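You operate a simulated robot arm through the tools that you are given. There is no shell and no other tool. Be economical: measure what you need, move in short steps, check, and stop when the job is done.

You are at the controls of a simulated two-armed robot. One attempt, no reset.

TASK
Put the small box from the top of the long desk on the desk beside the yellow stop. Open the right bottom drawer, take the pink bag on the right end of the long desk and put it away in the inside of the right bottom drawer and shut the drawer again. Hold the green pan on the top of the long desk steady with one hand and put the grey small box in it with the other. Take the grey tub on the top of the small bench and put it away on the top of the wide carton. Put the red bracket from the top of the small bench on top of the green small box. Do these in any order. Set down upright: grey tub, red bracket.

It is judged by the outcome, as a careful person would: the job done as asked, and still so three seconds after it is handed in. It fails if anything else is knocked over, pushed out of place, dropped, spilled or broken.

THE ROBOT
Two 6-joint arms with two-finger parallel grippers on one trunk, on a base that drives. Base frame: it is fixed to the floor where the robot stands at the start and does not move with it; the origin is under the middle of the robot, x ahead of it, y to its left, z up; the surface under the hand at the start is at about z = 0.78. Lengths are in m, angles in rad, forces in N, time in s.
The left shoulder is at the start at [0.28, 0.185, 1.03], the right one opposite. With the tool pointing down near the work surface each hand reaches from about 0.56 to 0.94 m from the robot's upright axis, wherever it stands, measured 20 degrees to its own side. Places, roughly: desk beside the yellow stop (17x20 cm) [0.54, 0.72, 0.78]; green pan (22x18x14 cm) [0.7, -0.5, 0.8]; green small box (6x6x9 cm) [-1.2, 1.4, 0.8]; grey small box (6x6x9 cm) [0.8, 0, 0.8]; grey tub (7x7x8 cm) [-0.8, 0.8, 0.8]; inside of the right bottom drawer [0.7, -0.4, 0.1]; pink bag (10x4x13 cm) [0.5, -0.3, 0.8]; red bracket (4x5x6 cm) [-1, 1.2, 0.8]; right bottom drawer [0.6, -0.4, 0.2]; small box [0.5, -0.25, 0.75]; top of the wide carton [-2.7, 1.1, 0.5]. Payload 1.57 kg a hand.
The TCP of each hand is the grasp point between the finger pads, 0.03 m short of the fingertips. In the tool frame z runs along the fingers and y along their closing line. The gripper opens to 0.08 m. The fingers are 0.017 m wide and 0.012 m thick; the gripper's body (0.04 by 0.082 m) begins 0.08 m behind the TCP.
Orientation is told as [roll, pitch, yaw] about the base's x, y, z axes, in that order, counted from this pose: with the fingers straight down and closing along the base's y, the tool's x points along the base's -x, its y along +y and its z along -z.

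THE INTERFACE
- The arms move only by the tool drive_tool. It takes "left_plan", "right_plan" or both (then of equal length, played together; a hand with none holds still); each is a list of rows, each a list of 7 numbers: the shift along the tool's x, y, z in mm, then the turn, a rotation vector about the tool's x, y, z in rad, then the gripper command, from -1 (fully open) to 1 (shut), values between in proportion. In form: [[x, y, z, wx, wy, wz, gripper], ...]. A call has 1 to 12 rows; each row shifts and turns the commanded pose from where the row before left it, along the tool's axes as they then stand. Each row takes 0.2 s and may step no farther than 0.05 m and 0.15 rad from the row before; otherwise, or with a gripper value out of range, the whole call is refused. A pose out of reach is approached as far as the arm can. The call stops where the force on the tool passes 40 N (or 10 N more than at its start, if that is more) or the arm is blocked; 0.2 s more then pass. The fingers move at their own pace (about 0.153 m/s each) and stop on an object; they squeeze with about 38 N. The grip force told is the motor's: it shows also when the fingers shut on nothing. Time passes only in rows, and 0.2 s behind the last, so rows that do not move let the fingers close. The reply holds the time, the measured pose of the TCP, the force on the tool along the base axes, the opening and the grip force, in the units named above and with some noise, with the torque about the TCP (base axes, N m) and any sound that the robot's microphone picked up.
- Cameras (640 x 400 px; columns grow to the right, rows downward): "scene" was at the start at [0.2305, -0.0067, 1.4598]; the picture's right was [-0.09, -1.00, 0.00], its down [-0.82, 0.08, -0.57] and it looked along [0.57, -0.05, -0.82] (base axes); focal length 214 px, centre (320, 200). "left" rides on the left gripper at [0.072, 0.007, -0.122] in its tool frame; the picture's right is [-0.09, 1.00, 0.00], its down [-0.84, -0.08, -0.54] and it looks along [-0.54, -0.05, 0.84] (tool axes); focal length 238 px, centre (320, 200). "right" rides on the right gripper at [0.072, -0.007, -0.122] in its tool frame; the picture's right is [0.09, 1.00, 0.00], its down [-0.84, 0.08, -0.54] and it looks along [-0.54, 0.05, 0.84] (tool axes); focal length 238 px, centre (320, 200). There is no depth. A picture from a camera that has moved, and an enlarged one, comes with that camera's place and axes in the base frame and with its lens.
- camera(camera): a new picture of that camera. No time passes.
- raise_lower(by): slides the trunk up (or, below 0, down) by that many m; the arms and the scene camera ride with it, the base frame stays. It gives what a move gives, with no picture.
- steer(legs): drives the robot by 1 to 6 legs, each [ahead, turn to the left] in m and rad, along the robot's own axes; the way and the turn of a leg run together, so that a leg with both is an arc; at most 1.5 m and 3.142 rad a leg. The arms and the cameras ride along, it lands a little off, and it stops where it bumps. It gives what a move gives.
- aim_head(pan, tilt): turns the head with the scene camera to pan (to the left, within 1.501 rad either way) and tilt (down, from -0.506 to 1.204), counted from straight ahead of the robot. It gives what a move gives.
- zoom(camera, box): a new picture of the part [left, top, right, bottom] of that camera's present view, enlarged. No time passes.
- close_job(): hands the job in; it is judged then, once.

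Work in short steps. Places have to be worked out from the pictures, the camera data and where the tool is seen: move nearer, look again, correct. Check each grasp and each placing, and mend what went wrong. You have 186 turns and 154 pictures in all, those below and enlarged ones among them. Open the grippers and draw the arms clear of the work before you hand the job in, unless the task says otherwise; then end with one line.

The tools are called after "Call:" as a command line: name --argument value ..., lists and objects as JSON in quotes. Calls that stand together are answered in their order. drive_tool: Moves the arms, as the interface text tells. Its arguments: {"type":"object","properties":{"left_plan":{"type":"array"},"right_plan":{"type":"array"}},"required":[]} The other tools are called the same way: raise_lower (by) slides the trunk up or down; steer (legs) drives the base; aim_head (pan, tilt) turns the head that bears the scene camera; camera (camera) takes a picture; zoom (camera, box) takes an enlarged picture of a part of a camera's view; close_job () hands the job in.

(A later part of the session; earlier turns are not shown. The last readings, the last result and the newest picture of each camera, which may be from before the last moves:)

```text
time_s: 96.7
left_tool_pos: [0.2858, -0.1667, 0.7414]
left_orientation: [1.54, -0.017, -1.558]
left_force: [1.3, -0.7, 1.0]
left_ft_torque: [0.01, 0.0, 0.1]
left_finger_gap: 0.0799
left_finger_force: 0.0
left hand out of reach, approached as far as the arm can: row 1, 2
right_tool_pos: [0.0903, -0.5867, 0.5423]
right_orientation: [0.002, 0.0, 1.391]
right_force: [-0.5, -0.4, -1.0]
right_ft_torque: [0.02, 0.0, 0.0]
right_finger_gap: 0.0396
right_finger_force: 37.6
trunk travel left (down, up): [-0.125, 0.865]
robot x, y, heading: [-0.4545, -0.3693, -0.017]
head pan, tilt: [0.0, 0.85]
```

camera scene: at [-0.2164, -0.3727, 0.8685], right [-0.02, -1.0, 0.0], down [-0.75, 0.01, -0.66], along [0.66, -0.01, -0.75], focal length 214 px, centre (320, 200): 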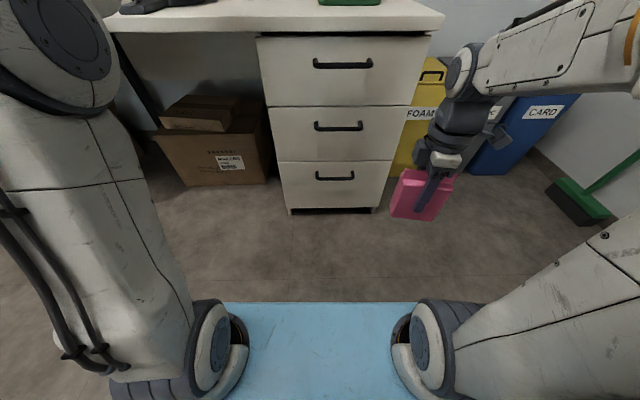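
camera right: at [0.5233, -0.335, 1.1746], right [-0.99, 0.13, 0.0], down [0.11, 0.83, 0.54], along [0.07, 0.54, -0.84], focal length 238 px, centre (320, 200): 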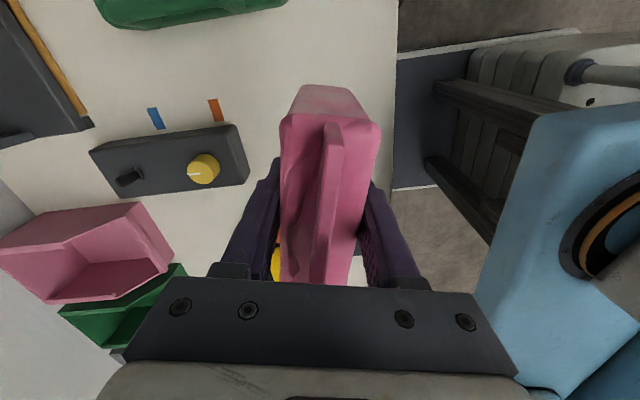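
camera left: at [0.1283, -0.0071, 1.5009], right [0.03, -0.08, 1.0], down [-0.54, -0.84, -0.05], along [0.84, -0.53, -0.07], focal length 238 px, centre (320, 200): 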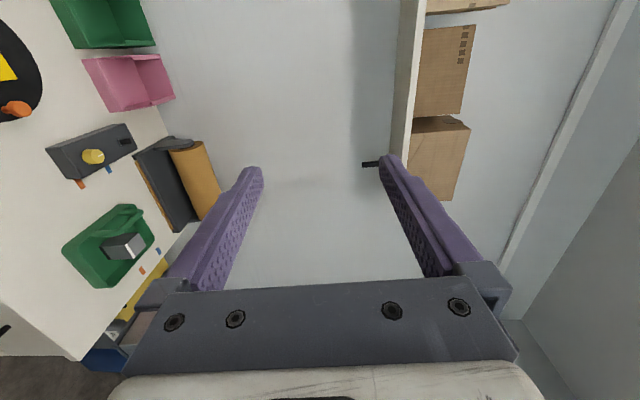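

Continue down and right toward the handle, while shifting the bag hand 10 cm right to keep clear.

Call:
drive_tool --left_plan '[[-25, -42, 0, 0, 0, 0, -1], [-25, -42, 0, 0, 0, 0, -1], [-25, -42, 0, 0, 0, 0, -1], [-25, -42, 0, 0, 0, 0, -1], [-25, -42, 0, 0, 0, 0, -1], [-25, -42, 0, 0, 0, 0, -1]]' --right_plan '[[25, 0, 0, 0, 0, 0, 1], [25, 0, 0, 0, 0, 0, 1], [25, 0, 0, 0, 0, 0, 1], [25, 0, 0, 0, 0, 0, 1], [0, 0, 0, 0, 0, 0, 1], [0, 0, 0, 0, 0, 0, 1]]'

Call:
camera --camera "scene"

Call:
camera --camera "left"

```text
time_s: 98.1
left_tool_pos: [0.2807, -0.3208, 0.4906]
left_orientation: [1.537, -0.008, -1.563]
left_force: [-0.4, -0.1, 0.0]
left_ft_torque: [0.0, 0.03, 0.01]
left_finger_gap: 0.0799
left_finger_force: 0.1
left hand out of reach, approached as far as the arm can: row 4
right_tool_pos: [0.0718, -0.6871, 0.5399]
right_orientation: [0.002, 0.0, 1.393]
right_force: [0.0, 0.4, -1.1]
right_ft_torque: [0.03, -0.03, -0.03]
right_finger_gap: 0.0396
right_finger_force: 38.0
trunk travel left (down, up): [-0.125, 0.865]
robot x, y, heading: [-0.455, -0.3651, -0.015]
head pan, tilt: [0.0, 0.85]
```

```text
97 pictures are left
camera scene: at [-0.2163, -0.3727, 0.8686], right [-0.02, -1.0, 0.0], down [-0.75, 0.01, -0.66], along [0.66, -0.01, -0.75], focal length 214 px, centre (320, 200)
```

scene: 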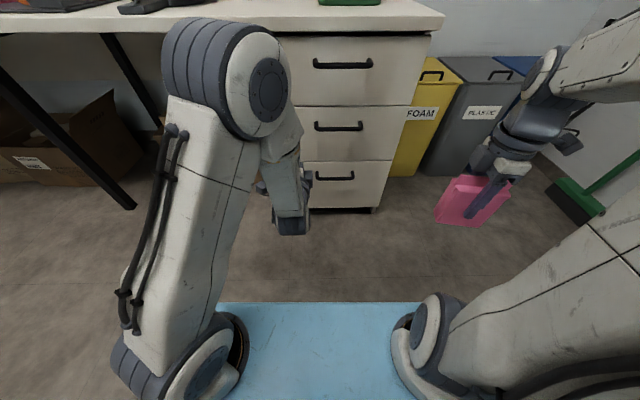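

```text
96 pictures are left
camera left: at [0.1577, -0.248, 0.5028], right [0.03, -0.08, 1.0], down [-0.54, -0.84, -0.05], along [0.84, -0.53, -0.07], focal length 238 px, centre (320, 200)
```

left: 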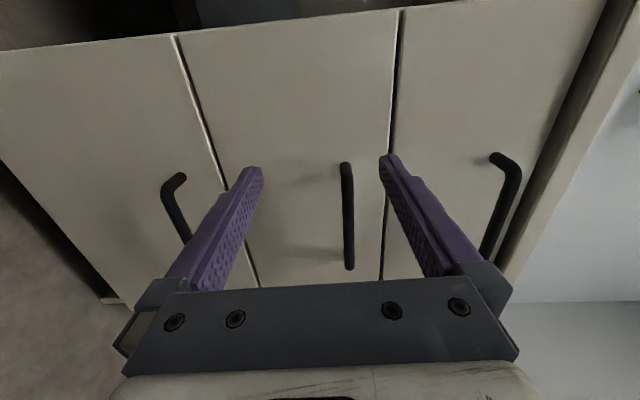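

Call:
drive_tool --left_plan '[[-24, -40, 0, 0, 0, 0, -1], [-24, -40, 0, 0, 0, 0, -1], [-24, -40, 0, 0, 0, 0, -1], [-24, -40, 0, 0, 0, 0, -1], [-23, -40, 0, 0, 0, 0, -1]]'

Call:
camera --camera "left"

Call:
camera --camera "scene"

```text
time_s: 99.3
left_tool_pos: [0.2739, -0.4413, 0.295]
left_orientation: [1.537, -0.007, -1.562]
left_force: [-0.3, -0.6, 1.2]
left_ft_torque: [0.0, 0.0, -0.02]
left_finger_gap: 0.08
left_finger_force: 0.0
right_tool_pos: [0.0712, -0.6863, 0.5405]
right_orientation: [0.002, 0.001, 1.391]
right_force: [0.0, 1.0, -0.5]
right_ft_torque: [-0.02, -0.02, -0.01]
right_finger_gap: 0.0395
right_finger_force: 38.2
trunk travel left (down, up): [-0.125, 0.865]
robot x, y, heading: [-0.4499, -0.3701, -0.021]
head pan, tilt: [0.0, 0.85]
```

```text
95 pictures are left
camera left: at [0.1509, -0.3701, 0.305], right [0.03, -0.08, 1.0], down [-0.54, -0.84, -0.05], along [0.84, -0.53, -0.07], focal length 238 px, centre (320, 200)
```

left: 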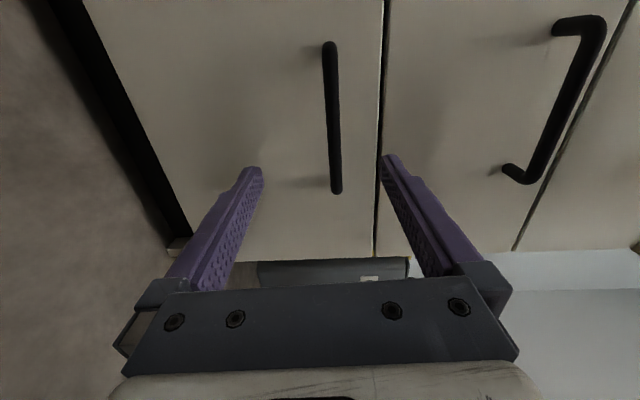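

```text
94 pictures are left
camera scene: at [-0.2162, -0.3727, 0.8686], right [-0.02, -1.0, 0.0], down [-0.75, 0.01, -0.66], along [0.66, -0.01, -0.75], focal length 214 px, centre (320, 200)
```

scene: 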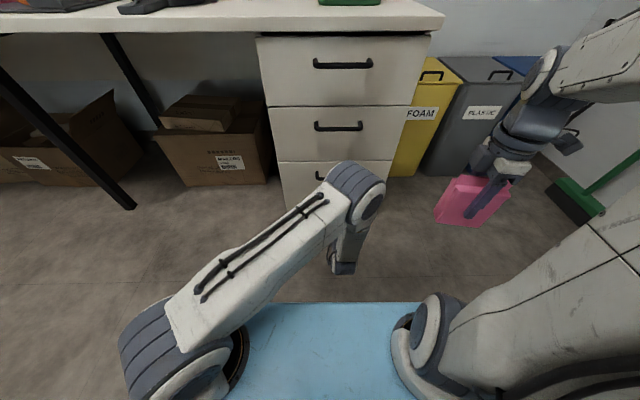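

Handle seen at y≈-0.447, z≈0.306. Raise 11 mm and advance to straddle the bar.

Call:
drive_tool --left_plan '[[0, 11, 30, 0, 0, 0, -0.5], [0, 0, 40, 0, 0, 0, -0.5], [0, 0, 30, 0, 0, 0, -0.5]]'

Call:
camera --camera "left"

```text
time_s: 100.1
left_tool_pos: [0.3758, -0.4427, 0.3015]
left_orientation: [1.536, -0.007, -1.562]
left_force: [-0.3, -0.2, -0.1]
left_ft_torque: [-0.04, -0.03, -0.02]
left_finger_gap: 0.0601
left_finger_force: 0.0
right_tool_pos: [0.0717, -0.687, 0.5397]
right_orientation: [0.002, -0.001, 1.391]
right_force: [-0.4, -0.3, -1.4]
right_ft_torque: [-0.01, 0.02, 0.03]
right_finger_gap: 0.0396
right_finger_force: 37.7
trunk travel left (down, up): [-0.125, 0.865]
robot x, y, heading: [-0.4506, -0.3661, -0.018]
head pan, tilt: [0.0, 0.85]
```

```text
93 pictures are left
camera left: at [0.2538, -0.3706, 0.3123], right [0.04, -0.08, 1.0], down [-0.54, -0.84, -0.05], along [0.84, -0.53, -0.08], focal length 238 px, centre (320, 200)
```

left: 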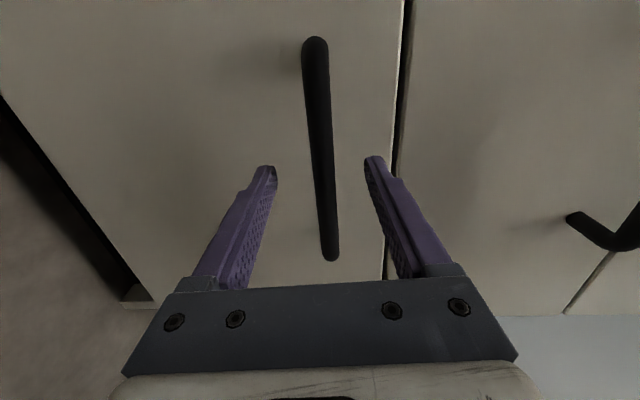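

Call:
drive_tool --left_plan '[[0, 0, 15, 0, 0, 0, -0.5], [0, 0, 8, 0, 0, 0, -0.5], [0, 0, 0, 0, 0, 0, 1], [0, 0, 0, 0, 0, 0, 1], [0, 0, 0, 0, 0, 0, 1]]'

Call:
camera --camera "left"

```text
time_s: 100.8
left_tool_pos: [0.3947, -0.4438, 0.3026]
left_orientation: [1.543, -0.003, -1.564]
left_force: [-5.2, 1.5, 16.5]
left_ft_torque: [0.2, 0.04, -0.52]
left_finger_gap: 0.0128
left_finger_force: 19.1
right_tool_pos: [0.0707, -0.6878, 0.5428]
right_orientation: [0.0, 0.001, 1.393]
right_force: [-0.1, -0.5, -1.2]
right_ft_torque: [-0.02, 0.05, -0.01]
right_finger_gap: 0.0397
right_finger_force: 38.3
trunk travel left (down, up): [-0.125, 0.865]
robot x, y, heading: [-0.4512, -0.3695, -0.019]
head pan, tilt: [0.0, 0.85]
stopped in row 3 (left hand): the force on the tool passed its limit at 53 N (the readings are from after the stop); the commanded pose is now the measured one
```

```text
92 pictures are left
camera left: at [0.2729, -0.3708, 0.3132], right [0.03, -0.09, 1.0], down [-0.54, -0.84, -0.06], along [0.84, -0.54, -0.07], focal length 238 px, centre (320, 200)
```

left: 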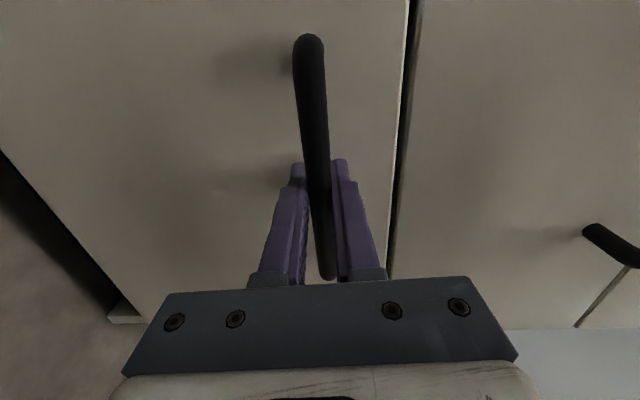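

Handle gripped (12.8 mm). Pull straight back in small steps.

Call:
drive_tool --left_plan '[[0, 2, 0, 0, 0, 0, 1], [0, 0, -5, 0, 0, 0, 1], [0, 0, -15, 0, 0, 0, 1], [0, 0, -20, 0, 0, 0, 1], [0, 0, -20, 0, 0, 0, 1]]'

Call:
camera --camera "scene"

```text
time_s: 102.0
left_tool_pos: [0.334, -0.4418, 0.3047]
left_orientation: [1.536, -0.005, -1.568]
left_force: [2.9, -11.6, -11.3]
left_ft_torque: [0.15, -0.09, -0.41]
left_finger_gap: 0.0137
left_finger_force: 30.0
right_tool_pos: [0.0726, -0.6875, 0.5403]
right_orientation: [0.002, 0.001, 1.39]
right_force: [0.3, -0.6, -1.3]
right_ft_torque: [-0.02, 0.0, -0.03]
right_finger_gap: 0.0392
right_finger_force: 37.8
trunk travel left (down, up): [-0.125, 0.865]
robot x, y, heading: [-0.4527, -0.3705, -0.019]
head pan, tilt: [0.0, 0.85]
```

```text
91 pictures are left
camera scene: at [-0.216, -0.373, 0.8681], right [-0.02, -1.0, 0.0], down [-0.75, 0.01, -0.66], along [0.66, -0.01, -0.75], focal length 214 px, centre (320, 200)
```

scene: 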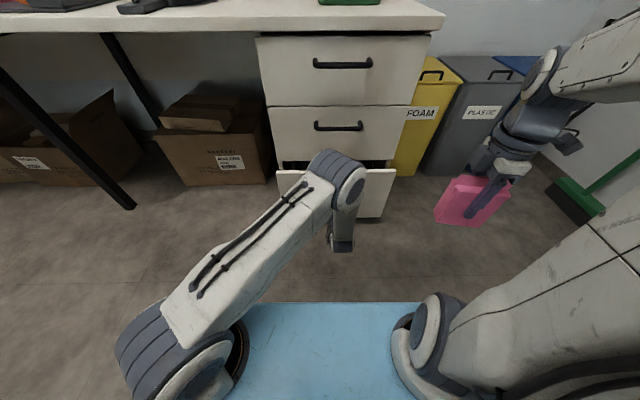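

Drawer is sliding. Continue pulling with slight compensation.

Call:
drive_tool --left_plan '[[-1, -1, -20, 0, 0, 0, 1], [0, 0, -25, 0, 0, 0, 1], [0, 0, -25, 0, 0, 0, 1], [0, 0, -25, 0, 0, 0, 1]]'

```text
time_s: 103.0
left_tool_pos: [0.2395, -0.4441, 0.3039]
left_orientation: [1.532, -0.003, -1.561]
left_force: [1.0, -0.2, -27.6]
left_ft_torque: [0.16, -0.22, -0.93]
left_finger_gap: 0.0137
left_finger_force: 31.0
right_tool_pos: [0.0719, -0.6858, 0.54]
right_orientation: [0.0, 0.0, 1.392]
right_force: [-0.2, 0.1, -0.9]
right_ft_torque: [-0.03, 0.01, 0.01]
right_finger_gap: 0.0394
right_finger_force: 37.8
trunk travel left (down, up): [-0.125, 0.865]
robot x, y, heading: [-0.4498, -0.3705, -0.018]
head pan, tilt: [0.0, 0.85]
```

Call:
drive_tool --left_plan '[[0, -2.5, -20, 0, 0, 0, 1], [0, -1, -25, 0, 0, 0, 1], [0, -1, -25, 0, 0, 0, 1], [0, -1, -25, 0, 0, 0, 1]]'

Call:
camera --camera "scene"

```text
time_s: 104.0
left_tool_pos: [0.1607, -0.4336, 0.3037]
left_orientation: [1.54, -0.021, -1.516]
left_force: [-0.6, -19.8, -26.1]
left_ft_torque: [0.49, -0.14, -0.06]
left_finger_gap: 0.0144
left_finger_force: 30.7
right_tool_pos: [0.0722, -0.6872, 0.5398]
right_orientation: [0.001, -0.001, 1.392]
right_force: [-0.1, -0.1, -1.5]
right_ft_torque: [-0.04, 0.01, -0.01]
right_finger_gap: 0.0393
right_finger_force: 38.3
trunk travel left (down, up): [-0.125, 0.865]
robot x, y, heading: [-0.4527, -0.371, -0.021]
head pan, tilt: [0.0, 0.85]
```

```text
90 pictures are left
camera scene: at [-0.2158, -0.3735, 0.8681], right [-0.02, -1.0, 0.0], down [-0.75, 0.01, -0.66], along [0.66, -0.01, -0.75], focal length 214 px, centre (320, 200)
```

scene: 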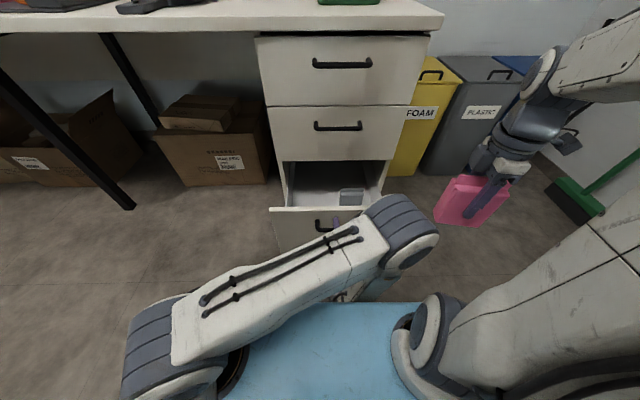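

The drawer is open about 23 cm, good enough. Open the left fingers and back the base 12 cm to slide them off the bar.

Call:
drive_tool --left_plan '[[0, 0, 0, 0, 0, 0, 0], [0, 0, 0, 0, 0, 0, -0.6], [0, 0, 0, 0, 0, 0, -0.6]]'

Call:
camera --camera "left"

Call:
steer --legs '[[-0.12, 0]]'

Call:
camera --camera "scene"

```text
time_s: 104.8
left_tool_pos: [0.1619, -0.429, 0.3063]
left_orientation: [1.546, -0.017, -1.501]
left_force: [-1.4, 0.4, 0.6]
left_ft_torque: [-0.03, -0.12, 0.04]
left_finger_gap: 0.0643
left_finger_force: 0.5
right_tool_pos: [0.0725, -0.6863, 0.54]
right_orientation: [0.002, 0.0, 1.392]
right_force: [0.1, -0.3, -0.8]
right_ft_torque: [0.01, -0.02, -0.04]
right_finger_gap: 0.0395
right_finger_force: 37.6
trunk travel left (down, up): [-0.125, 0.865]
robot x, y, heading: [-0.4551, -0.3644, -0.021]
head pan, tilt: [0.0, 0.85]
```

```text
89 pictures are left
camera left: at [0.035, -0.3645, 0.3147], right [0.03, -0.07, 1.0], down [-0.49, -0.87, -0.05], along [0.87, -0.48, -0.06], focal length 238 px, centre (320, 200)
```

left: 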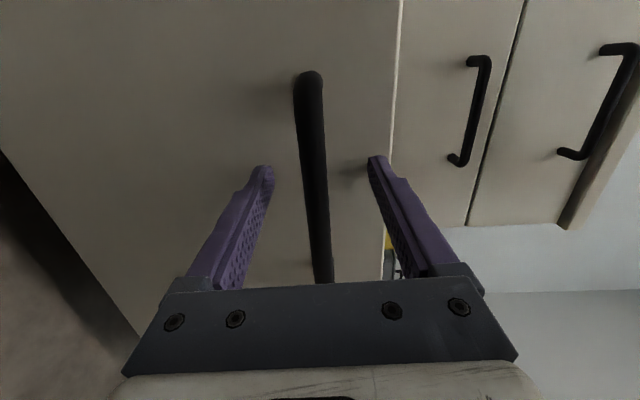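

```text
time_s: 106.1
left_tool_pos: [0.0384, -0.4253, 0.3056]
left_orientation: [1.546, -0.016, -1.502]
left_force: [0.9, 0.3, 0.6]
left_ft_torque: [0.02, 0.01, 0.01]
left_finger_gap: 0.064
left_finger_force: 0.2
right_tool_pos: [-0.05, -0.683, 0.5406]
right_orientation: [0.003, 0.0, 1.395]
right_force: [-0.4, 0.1, -1.0]
right_ft_torque: [0.01, -0.01, -0.02]
right_finger_gap: 0.0393
right_finger_force: 38.0
trunk travel left (down, up): [-0.125, 0.865]
robot x, y, heading: [-0.5792, -0.3653, -0.016]
head pan, tilt: [0.0, 0.85]
```

```text
88 pictures are left
camera scene: at [-0.3397, -0.37, 0.8685], right [-0.01, -1.0, 0.0], down [-0.75, 0.01, -0.66], along [0.66, -0.01, -0.75], focal length 214 px, centre (320, 200)
```

scene: 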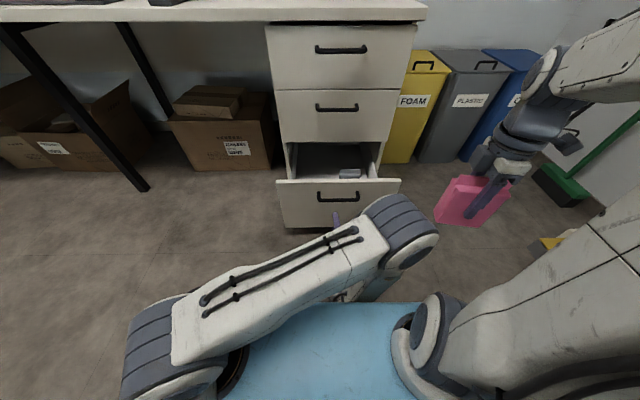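

Fingers are clear of the bar. Swing the left hand away left and up.

Call:
drive_tool --left_plan '[[42, 10, 10, 0, 0, 0, -0.6], [42, 10, 15, 0, 0, 0, -0.6], [42, 10, 15, 0, 0, 0, -0.6], [42, 10, 15, 0, 0, 0, -0.6], [42, 10, 15, 0, 0, 0, -0.6], [42, 10, 15, 0, 0, 0, -0.6], [42, 10, 15, 0, 0, 0, -0.6], [42, 10, 15, 0, 0, 0, -0.6]]'

Call:
camera --camera "scene"

```text
time_s: 107.9
left_tool_pos: [0.1593, -0.1087, 0.3874]
left_orientation: [1.547, -0.016, -1.504]
left_force: [-1.1, -1.1, -0.2]
left_ft_torque: [0.01, 0.0, -0.02]
left_finger_gap: 0.064
left_finger_force: 0.0
left hand out of reach, approached as far as the arm can: row 4, 5, 6
right_tool_pos: [-0.0518, -0.6835, 0.5403]
right_orientation: [0.002, 0.001, 1.394]
right_force: [0.0, 0.4, -0.4]
right_ft_torque: [0.03, 0.02, -0.04]
right_finger_gap: 0.0395
right_finger_force: 37.9
trunk travel left (down, up): [-0.125, 0.865]
robot x, y, heading: [-0.5759, -0.3683, -0.012]
head pan, tilt: [0.0, 0.85]
```

```text
87 pictures are left
camera scene: at [-0.3397, -0.3701, 0.8684], right [-0.02, -1.0, 0.0], down [-0.75, 0.01, -0.66], along [0.66, -0.01, -0.75], focal length 214 px, centre (320, 200)
```

scene: 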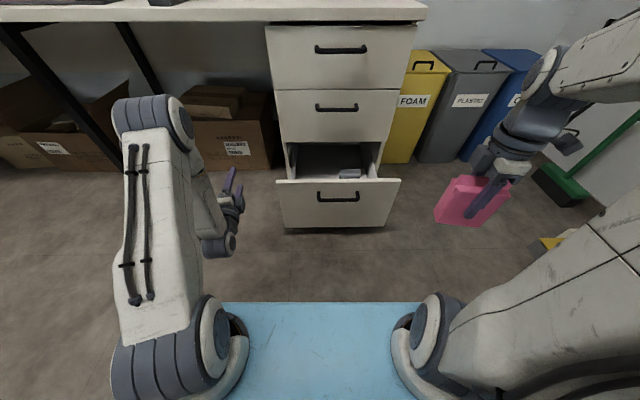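

Drive forward 12 cm and square up the bag hand's yaw.

Call:
steer --legs '[[0.12, 0]]'

Call:
drive_tool --right_plan '[[0, 0, -20, 0, 0, -0.09, 1], [0, 0, 0, 0, 0, -0.09, 1]]'

Call:
camera --camera "scene"

```text
time_s: 109.1
left_tool_pos: [0.2808, -0.111, 0.3883]
left_orientation: [1.547, -0.016, -1.504]
left_force: [0.2, -0.4, -0.6]
left_ft_torque: [-0.01, -0.02, 0.01]
left_finger_gap: 0.064
left_finger_force: 0.0
right_tool_pos: [0.0694, -0.6847, 0.5408]
right_orientation: [0.001, 0.0, 1.392]
right_force: [0.0, -0.5, -2.2]
right_ft_torque: [0.03, -0.01, -0.01]
right_finger_gap: 0.0394
right_finger_force: 38.2
trunk travel left (down, up): [-0.125, 0.865]
robot x, y, heading: [-0.453, -0.3654, -0.015]
head pan, tilt: [0.0, 0.85]
```

```text
time_s: 109.7
left_tool_pos: [0.2808, -0.1099, 0.3875]
left_orientation: [1.544, -0.02, -1.502]
left_force: [-0.5, 0.2, 0.5]
left_ft_torque: [0.04, 0.02, 0.0]
left_finger_gap: 0.0639
left_finger_force: 0.2
right_tool_pos: [0.0702, -0.6856, 0.561]
right_orientation: [0.0, 0.0, 1.577]
right_force: [-0.3, 0.7, -0.4]
right_ft_torque: [0.01, -0.03, -0.04]
right_finger_gap: 0.0395
right_finger_force: 37.7
trunk travel left (down, up): [-0.125, 0.865]
robot x, y, heading: [-0.4568, -0.3692, -0.022]
head pan, tilt: [0.0, 0.85]
```

```text
86 pictures are left
camera scene: at [-0.2185, -0.3721, 0.8685], right [-0.02, -1.0, 0.0], down [-0.75, 0.01, -0.66], along [0.66, -0.01, -0.75], focal length 214 px, centre (320, 200)
```

scene: 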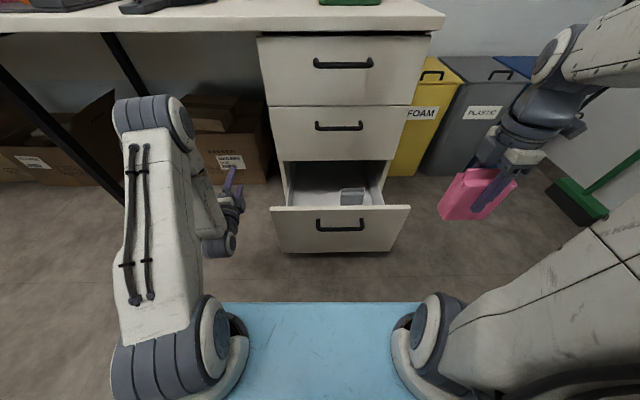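

Drawer spans y -0.655…-0.23, with a grey item at its right rear. I'll place the bag toward the left part, at about (0.31,-0.36). Move above.

Call:
drive_tool --right_plan '[[-36.2, -26.7, 0, 0, 0, 0, 1], [-36.2, -26.7, 0, 0, 0, 0, 1], [-36.2, -26.7, 0, 0, 0, 0, 1], [-36.2, -26.7, 0, 0, 0, 0, 1], [-36.2, -26.7, 0, 0, 0, 0, 1], [-36.2, -26.7, 0, 0, 0, 0, 1], [-36.2, -26.7, 0, 0, 0, 0, 1], [-36.2, -26.7, 0, 0, 0, 0, 1], [-36.2, -26.7, 0, 0, 0, 0, 1]]'

Call:
camera --camera "scene"

Call:
camera --camera "right"

```text
time_s: 111.7
left_tool_pos: [0.2807, -0.1118, 0.3874]
left_orientation: [1.546, -0.017, -1.503]
left_force: [0.2, -0.5, 0.8]
left_ft_torque: [-0.04, 0.03, -0.01]
left_finger_gap: 0.0642
left_finger_force: 0.1
right_tool_pos: [0.3107, -0.3581, 0.5594]
right_orientation: [0.001, 0.0, 1.57]
right_force: [0.2, -0.2, -0.8]
right_ft_torque: [-0.03, -0.01, -0.04]
right_finger_gap: 0.0395
right_finger_force: 37.9
trunk travel left (down, up): [-0.125, 0.865]
robot x, y, heading: [-0.4556, -0.371, -0.015]
head pan, tilt: [0.0, 0.85]
```

```text
85 pictures are left
camera scene: at [-0.2186, -0.3722, 0.8685], right [-0.02, -1.0, 0.0], down [-0.75, 0.01, -0.66], along [0.66, -0.01, -0.75], focal length 214 px, centre (320, 200)
```

scene: 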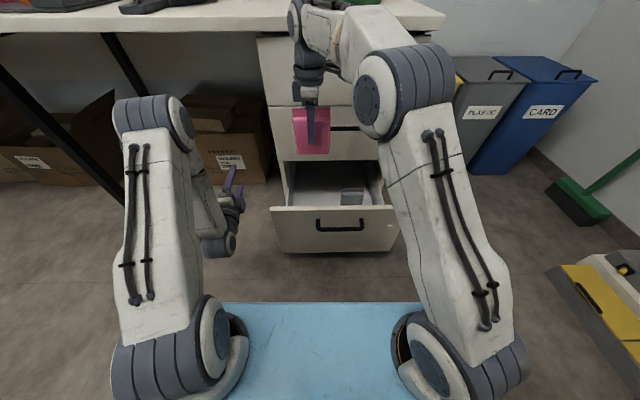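

```text
84 pictures are left
camera right: at [0.3171, -0.4305, 0.6818], right [-1.0, -0.09, 0.0], down [-0.08, 0.84, 0.54], along [-0.05, 0.54, -0.84], focal length 238 px, centre (320, 200)
```

right: 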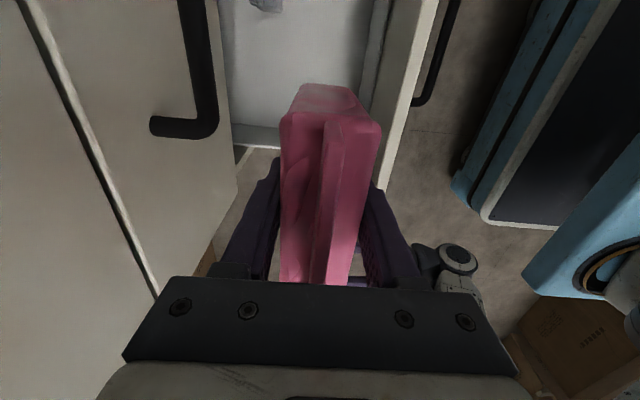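

Drawer's left inner wall seems near y≈-0.30, so shift the bag to y≈-0.42, then lower partway and look.

Call:
drive_tool --right_plan '[[32, 0, 0, 0, 0, 0, 1], [30, 0, 0, 0, 0, 0, 1], [0, 0, 40, 0, 0, 0, 1], [0, 0, 40, 0, 0, 0, 1], [0, 0, 40, 0, 0, 0, 1]]'

Call:
camera --camera "scene"

Call:
camera --camera "right"

```text
time_s: 112.9
left_tool_pos: [0.281, -0.1114, 0.3884]
left_orientation: [1.547, -0.017, -1.502]
left_force: [-0.1, 0.1, 0.3]
left_ft_torque: [-0.01, 0.01, 0.03]
left_finger_gap: 0.0641
left_finger_force: 0.0
right_tool_pos: [0.3093, -0.4225, 0.4404]
right_orientation: [0.0, -0.001, 1.572]
right_force: [0.6, -0.2, -1.5]
right_ft_torque: [-0.03, 0.01, 0.01]
right_finger_gap: 0.0394
right_finger_force: 38.0
trunk travel left (down, up): [-0.125, 0.865]
robot x, y, heading: [-0.4599, -0.3716, -0.015]
head pan, tilt: [0.0, 0.85]
```

```text
83 pictures are left
camera scene: at [-0.2185, -0.3721, 0.8685], right [-0.02, -1.0, 0.0], down [-0.75, 0.01, -0.66], along [0.66, -0.01, -0.75], focal length 214 px, centre (320, 200)
```

scene: 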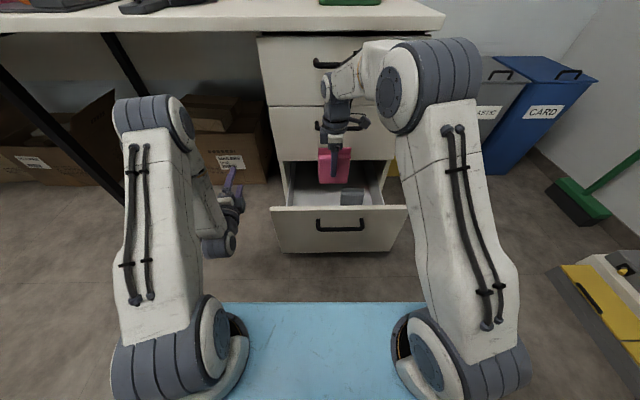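

```text
82 pictures are left
camera right: at [0.3167, -0.4947, 0.5628], right [-1.0, -0.09, 0.0], down [-0.08, 0.84, 0.54], along [-0.05, 0.54, -0.84], focal length 238 px, centre (320, 200)
```

right: 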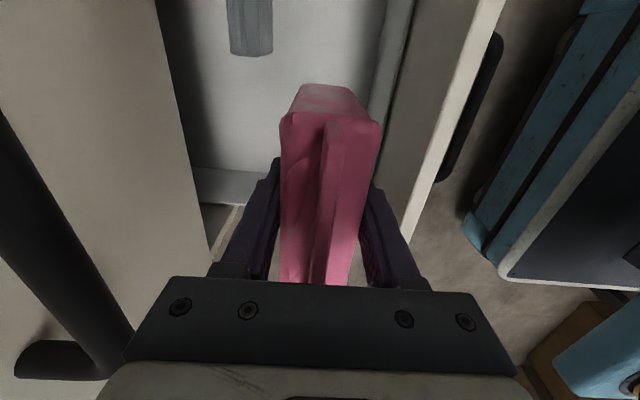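

Clear on all sides. Shift 8 mm inward and lower to near the drawer floor.

Call:
drive_tool --right_plan '[[0, -8, 40, 0, 0, 0, 1], [0, 0, 45, 0, 0, 0, 1], [0, 0, 45, 0, 0, 0, 1], [0, 0, 45, 0, 0, 0, 1], [0, 0, 40, 0, 0, 0, 1], [0, 0, 25, 0, 0, 0, 1]]'

Call:
camera --camera "scene"

```text
time_s: 114.3
left_tool_pos: [0.2808, -0.1095, 0.3882]
left_orientation: [1.545, -0.018, -1.504]
left_force: [-0.7, 0.4, -0.2]
left_ft_torque: [0.0, 0.01, 0.0]
left_finger_gap: 0.0642
left_finger_force: 0.0
right_tool_pos: [0.3174, -0.4228, 0.199]
right_orientation: [0.002, -0.001, 1.573]
right_force: [1.1, 0.3, -1.3]
right_ft_torque: [0.01, -0.03, 0.01]
right_finger_gap: 0.0396
right_finger_force: 38.2
trunk travel left (down, up): [-0.125, 0.865]
robot x, y, heading: [-0.4539, -0.3695, -0.017]
head pan, tilt: [0.0, 0.85]
```

```text
81 pictures are left
camera scene: at [-0.2185, -0.3721, 0.8685], right [-0.02, -1.0, 0.0], down [-0.75, 0.01, -0.66], along [0.66, -0.01, -0.75], focal length 214 px, centre (320, 200)
```

scene: 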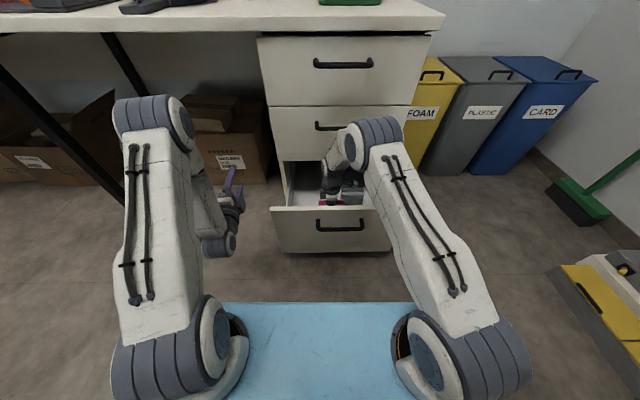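

Still free. Lower in small steps until contact.

Call:
drive_tool --right_plan '[[0, 0, 8, 0, 0, 0, 1], [0, 0, 6, 0, 0, 0, 1], [0, 0, 5, 0, 0, 0, 1]]'

```text
time_s: 115.1
left_tool_pos: [0.2804, -0.1101, 0.3885]
left_orientation: [1.546, -0.018, -1.503]
left_force: [-0.5, 0.6, 0.4]
left_ft_torque: [0.02, 0.0, 0.04]
left_finger_gap: 0.0641
left_finger_force: 0.0
right_tool_pos: [0.3175, -0.4217, 0.1807]
right_orientation: [0.001, -0.001, 1.574]
right_force: [-0.5, -0.3, -1.5]
right_ft_torque: [-0.03, 0.02, 0.01]
right_finger_gap: 0.0395
right_finger_force: 37.6
trunk travel left (down, up): [-0.125, 0.865]
robot x, y, heading: [-0.4554, -0.3674, -0.02]
head pan, tilt: [0.0, 0.85]
```

Call:
drive_tool --right_plan '[[0, 0, 5, 0, 0, 0, 1], [0, 0, 4, 0, 0, 0, 1], [0, 0, 4, 0, 0, 0, 1]]'

```text
time_s: 115.9
left_tool_pos: [0.2817, -0.1103, 0.388]
left_orientation: [1.547, -0.018, -1.501]
left_force: [-0.9, 1.0, -0.3]
left_ft_torque: [-0.03, 0.0, 0.0]
left_finger_gap: 0.0643
left_finger_force: 0.0
right_tool_pos: [0.3178, -0.4208, 0.1689]
right_orientation: [0.0, -0.001, 1.573]
right_force: [0.3, -0.5, -0.7]
right_ft_torque: [-0.01, -0.02, -0.02]
right_finger_gap: 0.0396
right_finger_force: 37.8
trunk travel left (down, up): [-0.125, 0.865]
robot x, y, heading: [-0.4576, -0.3697, -0.014]
head pan, tilt: [0.0, 0.85]
```

Call:
drive_tool --right_plan '[[0, 0, 4, 0, 0, 0, 1], [0, 0, 4, 0, 0, 0, 1], [0, 0, 4, 0, 0, 0, 1], [0, 0, 4, 0, 0, 0, 1]]'

```text
time_s: 116.6
left_tool_pos: [0.2808, -0.1114, 0.3883]
left_orientation: [1.546, -0.018, -1.503]
left_force: [0.8, 0.8, -0.5]
left_ft_torque: [0.03, 0.03, -0.02]
left_finger_gap: 0.064
left_finger_force: 0.0
right_tool_pos: [0.3225, -0.4214, 0.1684]
right_orientation: [-0.01, -0.003, 1.574]
right_force: [-2.2, -1.6, 18.2]
right_ft_torque: [-0.2, 0.52, 0.04]
right_finger_gap: 0.0396
right_finger_force: 37.7
trunk travel left (down, up): [-0.125, 0.865]
robot x, y, heading: [-0.4588, -0.368, -0.017]
head pan, tilt: [0.0, 0.85]
stopped in row 3 (right hand): the force on the tool passed its limit at 47 N (the readings are from after the stop); the commanded pose is now the measured one
```

Contact with the drawer floor. Release and withdraw upward.

Call:
drive_tool --right_plan '[[0, 0, -2, 0, 0, 0, 0.2], [0, 0, 0, 0, 0, 0, -0.6], [0, 0, 0, 0, 0, 0, -0.6], [0, 0, -25, 0, 0, 0, -0.6], [0, 0, -45, 0, 0, 0, -0.6], [0, 0, -45, 0, 0, 0, -0.6], [0, 0, -45, 0, 0, 0, -0.6], [0, 0, -45, 0, 0, 0, -0.6], [0, 0, -45, 0, 0, 0, -0.6], [0, 0, -45, 0, 0, 0, -0.6]]'

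Call:
camera --camera "right"

```text
time_s: 118.8
left_tool_pos: [0.28, -0.1099, 0.3879]
left_orientation: [1.546, -0.016, -1.503]
left_force: [-0.4, -0.5, -0.2]
left_ft_torque: [-0.02, -0.01, -0.02]
left_finger_gap: 0.0641
left_finger_force: 0.0
right_tool_pos: [0.3177, -0.4205, 0.4629]
right_orientation: [-0.008, -0.001, 1.574]
right_force: [-0.1, 0.5, 0.2]
right_ft_torque: [-0.01, -0.03, 0.0]
right_finger_gap: 0.064
right_finger_force: 0.2
trunk travel left (down, up): [-0.125, 0.865]
robot x, y, heading: [-0.4562, -0.3695, -0.013]
head pan, tilt: [0.0, 0.85]
```

```text
80 pictures are left
camera right: at [0.3239, -0.4935, 0.5861], right [-1.0, -0.09, -0.01], down [-0.08, 0.84, 0.54], along [-0.05, 0.54, -0.84], focal length 238 px, centre (320, 200)
```

right: 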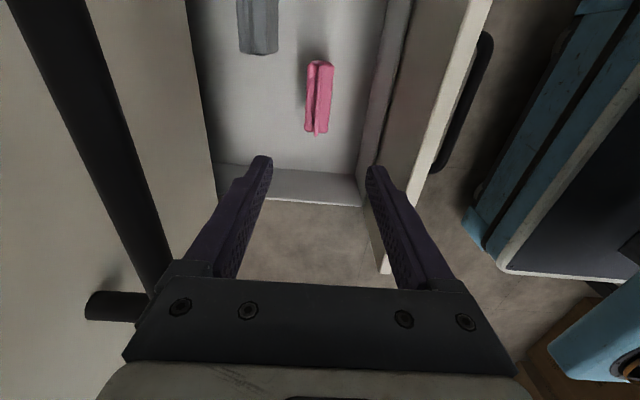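

The bag stands in the drawer. Retract the right hand, then back up so the left hand can get in front of the drawer.

Call:
drive_tool --right_plan '[[0, 0, -45, 0, 0, 0, -0.6], [0, 0, -45, 0, 0, 0, -0.6], [36.2, 26.7, 0, 0, 0, 0, -0.6], [36.2, 26.7, 0, 0, 0, 0, -0.6], [36.2, 26.7, 0, 0, 0, 0, -0.6], [36.2, 26.7, 0, 0, 0, 0, -0.6], [36.2, 26.7, 0, 0, 0, 0, -0.6], [36.2, 26.7, 0, 0, 0, 0, -0.6], [36.2, 26.7, 0, 0, 0, 0, -0.6], [36.2, 26.7, 0, 0, 0, 0, -0.6]]'

Call:
steer --legs '[[-0.14, 0]]'

Call:
drive_tool --left_plan '[[-42, -15, -15, 0, 0, 0, 1], [-42, -20, -15, 0, 0, 0, 1], [-42, -20, -15, 0, 0, 0, 1], [-42, -20, -12, 0, 0, 0, 1], [-42, -20, -12, 0, 0, 0, 1], [-42, -20, -12, 0, 0, 0, 1], [-42, -20, -12, 0, 0, 0, 1], [-30, -20, 0, 0, 0, 0, 1]]'

Call:
camera --camera "left"

Call:
camera --camera "scene"

```text
time_s: 121.0
left_tool_pos: [0.2788, -0.1114, 0.3878]
left_orientation: [1.547, -0.018, -1.502]
left_force: [-0.3, -0.2, 0.5]
left_ft_torque: [0.0, 0.0, -0.02]
left_finger_gap: 0.0642
left_finger_force: 0.1
right_tool_pos: [0.1044, -0.7137, 0.5499]
right_orientation: [-0.009, -0.002, 1.575]
right_force: [-0.1, -0.3, 0.3]
right_ft_torque: [-0.02, -0.03, 0.04]
right_finger_gap: 0.0641
right_finger_force: 0.1
trunk travel left (down, up): [-0.125, 0.865]
robot x, y, heading: [-0.4535, -0.3688, -0.017]
head pan, tilt: [0.0, 0.85]
```

```text
time_s: 122.3
left_tool_pos: [0.1402, -0.1086, 0.3881]
left_orientation: [1.546, -0.017, -1.503]
left_force: [-0.5, -0.3, 0.0]
left_ft_torque: [0.02, -0.03, 0.02]
left_finger_gap: 0.0643
left_finger_force: 0.0
right_tool_pos: [-0.0332, -0.7105, 0.5498]
right_orientation: [-0.007, -0.001, 1.574]
right_force: [-0.1, -0.2, 0.6]
right_ft_torque: [0.0, -0.01, 0.0]
right_finger_gap: 0.0641
right_finger_force: 0.1
trunk travel left (down, up): [-0.125, 0.865]
robot x, y, heading: [-0.594, -0.3672, -0.016]
head pan, tilt: [0.0, 0.85]
```

```text
time_s: 124.1
left_tool_pos: [0.0716, -0.4398, 0.245]
left_orientation: [1.547, -0.017, -1.502]
left_force: [0.0, 0.0, 0.4]
left_ft_torque: [-0.01, 0.01, 0.02]
left_finger_gap: 0.0002
left_finger_force: 21.6
left hand out of reach, approached as far as the arm can: row 2
right_tool_pos: [-0.034, -0.7102, 0.5501]
right_orientation: [-0.006, -0.003, 1.576]
right_force: [0.0, 0.4, 0.5]
right_ft_torque: [-0.01, -0.02, 0.04]
right_finger_gap: 0.064
right_finger_force: 0.0
trunk travel left (down, up): [-0.125, 0.865]
robot x, y, heading: [-0.5983, -0.3668, -0.015]
head pan, tilt: [0.0, 0.85]
```

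```text
79 pictures are left
camera left: at [-0.0553, -0.376, 0.2527], right [0.03, -0.07, 1.0], down [-0.49, -0.87, -0.05], along [0.87, -0.48, -0.06], focal length 238 px, centre (320, 200)
```

left: 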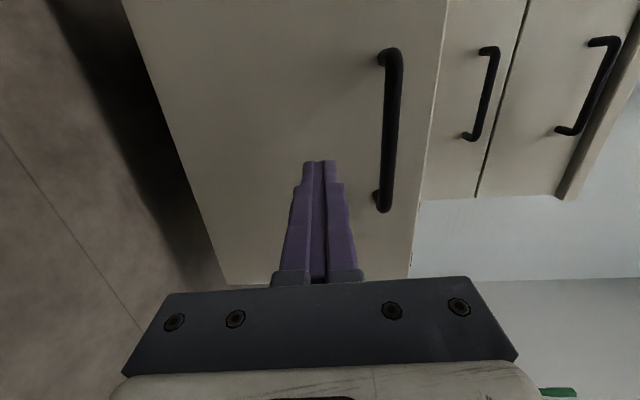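

```text
78 pictures are left
camera scene: at [-0.3587, -0.3699, 0.8685], right [-0.02, -1.0, 0.0], down [-0.75, 0.01, -0.66], along [0.66, -0.01, -0.75], focal length 214 px, centre (320, 200)
```

scene: 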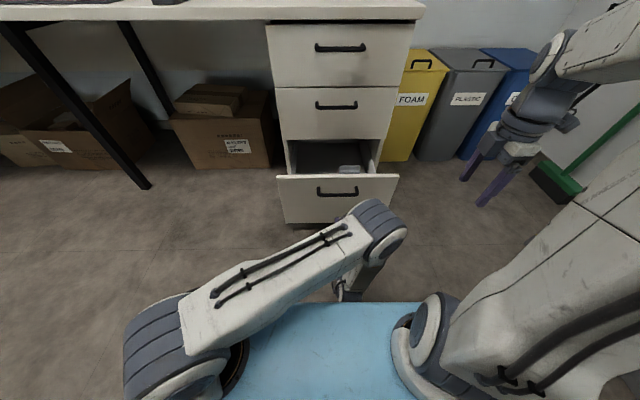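

Closed fingertips are in front of the drawer face, below the handle. Drive forward 10 cm to near contact, then push with the arm.

Call:
steer --legs '[[0.1, 0]]'

Call:
drive_tool --left_plan '[[0, 0, 15, 0, 0, 0, 1], [0, 0, 20, 0, 0, 0, 1], [0, 0, 20, 0, 0, 0, 1], [0, 0, 20, 0, 0, 0, 1], [0, 0, 20, 0, 0, 0, 1]]'

Call:
camera --camera "scene"

```text
time_s: 125.2
left_tool_pos: [0.1721, -0.4415, 0.2432]
left_orientation: [1.548, -0.017, -1.502]
left_force: [-1.7, -1.4, 0.2]
left_ft_torque: [0.03, -0.03, -0.03]
left_finger_gap: 0.0
left_finger_force: 21.3
right_tool_pos: [0.0671, -0.7108, 0.5497]
right_orientation: [-0.006, -0.001, 1.576]
right_force: [0.1, 0.1, 1.3]
right_ft_torque: [-0.03, 0.0, 0.01]
right_finger_gap: 0.0641
right_finger_force: 0.0
trunk travel left (down, up): [-0.125, 0.865]
robot x, y, heading: [-0.4936, -0.3678, -0.016]
head pan, tilt: [0.0, 0.85]
```

```text
time_s: 126.4
left_tool_pos: [0.2673, -0.4325, 0.241]
left_orientation: [1.547, -0.018, -1.501]
left_force: [0.0, 0.5, 0.3]
left_ft_torque: [-0.01, 0.0, -0.04]
left_finger_gap: 0.0
left_finger_force: 21.7
right_tool_pos: [0.0662, -0.7115, 0.5494]
right_orientation: [-0.007, -0.001, 1.577]
right_force: [0.3, 0.3, 0.5]
right_ft_torque: [0.02, 0.01, 0.02]
right_finger_gap: 0.0643
right_finger_force: 0.1
trunk travel left (down, up): [-0.125, 0.865]
robot x, y, heading: [-0.4945, -0.3662, -0.018]
head pan, tilt: [0.0, 0.85]
```

```text
77 pictures are left
camera scene: at [-0.2582, -0.3711, 0.8685], right [-0.01, -1.0, 0.0], down [-0.75, 0.01, -0.66], along [0.66, -0.01, -0.75], focal length 214 px, centre (320, 200)
```

scene: 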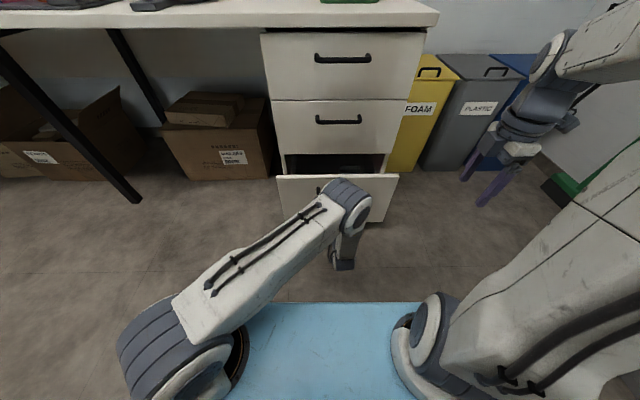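

Drawer is closing. Continue pushing.

Call:
drive_tool --left_plan '[[0, 0, 20, 0, 0, 0, 1], [0, 0, 20, 0, 0, 0, 1], [0, 0, 20, 0, 0, 0, 1], [0, 0, 20, 0, 0, 0, 1], [0, 0, 20, 0, 0, 0, 1], [0, 0, 15, 0, 0, 0, 1]]'

Call:
drive_tool --left_plan '[[0, 0, 8, 0, 0, 0, 1], [0, 0, 8, 0, 0, 0, 1], [0, 0, 8, 0, 0, 0, 1], [0, 0, 8, 0, 0, 0, 1]]'

Call:
camera --camera "scene"

```text
time_s: 127.8
left_tool_pos: [0.3819, -0.4268, 0.2381]
left_orientation: [1.543, -0.015, -1.501]
left_force: [-2.6, 1.2, 1.4]
left_ft_torque: [-0.01, -0.03, 0.0]
left_finger_gap: 0.0
left_finger_force: 21.2
right_tool_pos: [0.0665, -0.7112, 0.5497]
right_orientation: [-0.006, -0.001, 1.576]
right_force: [-0.5, 0.5, 0.2]
right_ft_torque: [-0.01, 0.02, 0.0]
right_finger_gap: 0.0642
right_finger_force: 0.0
trunk travel left (down, up): [-0.125, 0.865]
robot x, y, heading: [-0.4926, -0.3697, -0.014]
head pan, tilt: [0.0, 0.85]
```

```text
time_s: 128.5
left_tool_pos: [0.3952, -0.4266, 0.2382]
left_orientation: [1.553, -0.016, -1.502]
left_force: [-9.5, 2.8, 5.2]
left_ft_torque: [-0.01, -0.23, 0.04]
left_finger_gap: 0.0
left_finger_force: 21.1
right_tool_pos: [0.0662, -0.7106, 0.5491]
right_orientation: [-0.008, -0.002, 1.575]
right_force: [-0.4, -0.4, 0.3]
right_ft_torque: [0.0, 0.0, 0.04]
right_finger_gap: 0.0641
right_finger_force: 0.0
trunk travel left (down, up): [-0.125, 0.865]
robot x, y, heading: [-0.4952, -0.3691, -0.01]
head pan, tilt: [0.0, 0.85]
stopped in row 3 (left hand): the force on the tool passed its limit at 61 N (the readings are from after the stop); the commanded pose is now the measured one
```

```text
76 pictures are left
camera scene: at [-0.2586, -0.371, 0.8686], right [-0.01, -1.0, 0.0], down [-0.75, 0.01, -0.66], along [0.66, -0.01, -0.75], focal length 214 px, centre (320, 200)
```

scene: 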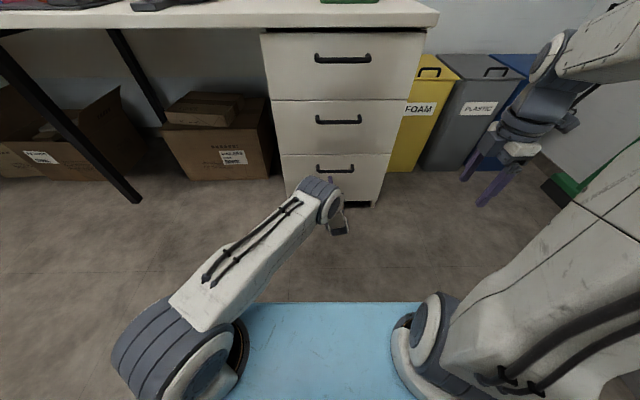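

Drawer seems shut (hard stop). Back the hand off and confirm.

Call:
drive_tool --left_plan '[[0, 0, -40, 0, 0, 0, 1], [0, 0, -45, 0, 0, 0, 1], [30, 0, -30, 0, 0, 0, 1], [40, 0, -20, 0, 0, 0, 0], [45, 0, 0, 0, 0, 0, 0], [45, 10, 0, 0, 0, 0, 0], [45, 10, 0, 0, 0, 0, 0], [45, 10, 0, 0, 0, 0, 0]]'

Call:
zoom --camera "scene" --box '[240, 20, 440, 220]'

```text
time_s: 130.3
left_tool_pos: [0.2431, -0.1858, 0.2669]
left_orientation: [1.547, -0.015, -1.504]
left_force: [-0.2, -0.9, 0.1]
left_ft_torque: [0.02, 0.02, 0.02]
left_finger_gap: 0.0399
left_finger_force: 0.0
right_tool_pos: [0.0663, -0.7112, 0.5494]
right_orientation: [-0.008, -0.001, 1.574]
right_force: [0.3, 0.3, -0.2]
right_ft_torque: [0.03, 0.02, 0.0]
right_finger_gap: 0.0638
right_finger_force: 0.0
trunk travel left (down, up): [-0.125, 0.865]
robot x, y, heading: [-0.4978, -0.3675, -0.013]
head pan, tilt: [0.0, 0.85]
```

```text
2.00 times, centred on (340, 120) of scene
camera zoom: at [-0.2584, -0.3712, 0.8685], right [-0.02, -1.0, 0.0], down [-0.75, 0.01, -0.66], along [0.66, -0.01, -0.75], focal length 429 px, centre (280, 360)
```

zoom: 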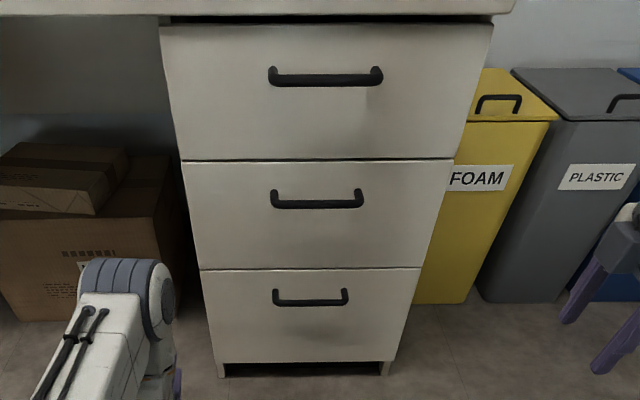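

Drawer is fully shut with the bag inside. Raise the trunk back and restore the left hand to pointing down.

Call:
raise_lower --by 0.4

Call:
raise_lower --by 0.2

Call:
drive_tool --left_plan '[[0, 0, 0, 0.143, 0, 0, -0.5], [0, 0, 0, 0.143, 0, 0, -0.5], [0, 0, 0, 0.143, 0, 0, -0.5], [0, 0, 0, 0.143, 0, 0, -0.5], [0, 0, 0, 0.143, 0, 0, -0.5], [0, 0, 0, 0.143, 0, 0, -0.5], [0, 0, 0, 0.143, 0, 0, -0.5], [0, 0, 0, 0.143, 0, 0, -0.5], [0, 0, 0, 0.143, 0, 0, -0.5], [0, 0, 0, 0.143, 0, 0, -0.5], [0, 0, 0, 0.11, 0, 0, -0.5]]'

```text
time_s: 134.2
left_tool_pos: [0.2437, -0.1855, 0.6668]
left_orientation: [1.545, -0.015, -1.499]
left_force: [0.0, 0.5, 0.4]
left_ft_torque: [0.0, 0.02, 0.01]
left_finger_gap: 0.0399
left_finger_force: 0.0
right_tool_pos: [0.0671, -0.7117, 0.9504]
right_orientation: [-0.006, -0.001, 1.576]
right_force: [-0.6, -0.1, -0.5]
right_ft_torque: [0.0, 0.01, -0.02]
right_finger_gap: 0.0638
right_finger_force: 0.0
trunk travel left (down, up): [-0.525, 0.465]
robot x, y, heading: [-0.4969, -0.368, -0.009]
head pan, tilt: [0.0, 0.85]
```

```text
time_s: 136.3
left_tool_pos: [0.2439, -0.1842, 0.867]
left_orientation: [1.549, -0.016, -1.501]
left_force: [-0.1, -0.6, -1.0]
left_ft_torque: [-0.02, -0.01, 0.02]
left_finger_gap: 0.0401
left_finger_force: 0.0
right_tool_pos: [0.0667, -0.7113, 1.1477]
right_orientation: [-0.008, -0.002, 1.576]
right_force: [-0.2, 0.0, -0.3]
right_ft_torque: [0.02, -0.02, -0.01]
right_finger_gap: 0.0637
right_finger_force: 0.0
trunk travel left (down, up): [-0.725, 0.265]
robot x, y, heading: [-0.4949, -0.3672, -0.013]
head pan, tilt: [0.0, 0.85]
```

```text
time_s: 138.7
left_tool_pos: [0.2445, -0.185, 0.8658]
left_orientation: [0.008, -0.017, -1.502]
left_force: [0.2, 0.4, 0.6]
left_ft_torque: [0.02, 0.01, 0.02]
left_finger_gap: 0.0599
left_finger_force: 0.1
right_tool_pos: [0.0671, -0.7107, 1.1498]
right_orientation: [-0.007, -0.003, 1.577]
right_force: [-0.1, -0.4, -0.9]
right_ft_torque: [0.03, 0.02, 0.03]
right_finger_gap: 0.064
right_finger_force: 0.1
trunk travel left (down, up): [-0.725, 0.265]
robot x, y, heading: [-0.4973, -0.369, -0.016]
head pan, tilt: [0.0, 0.85]
```

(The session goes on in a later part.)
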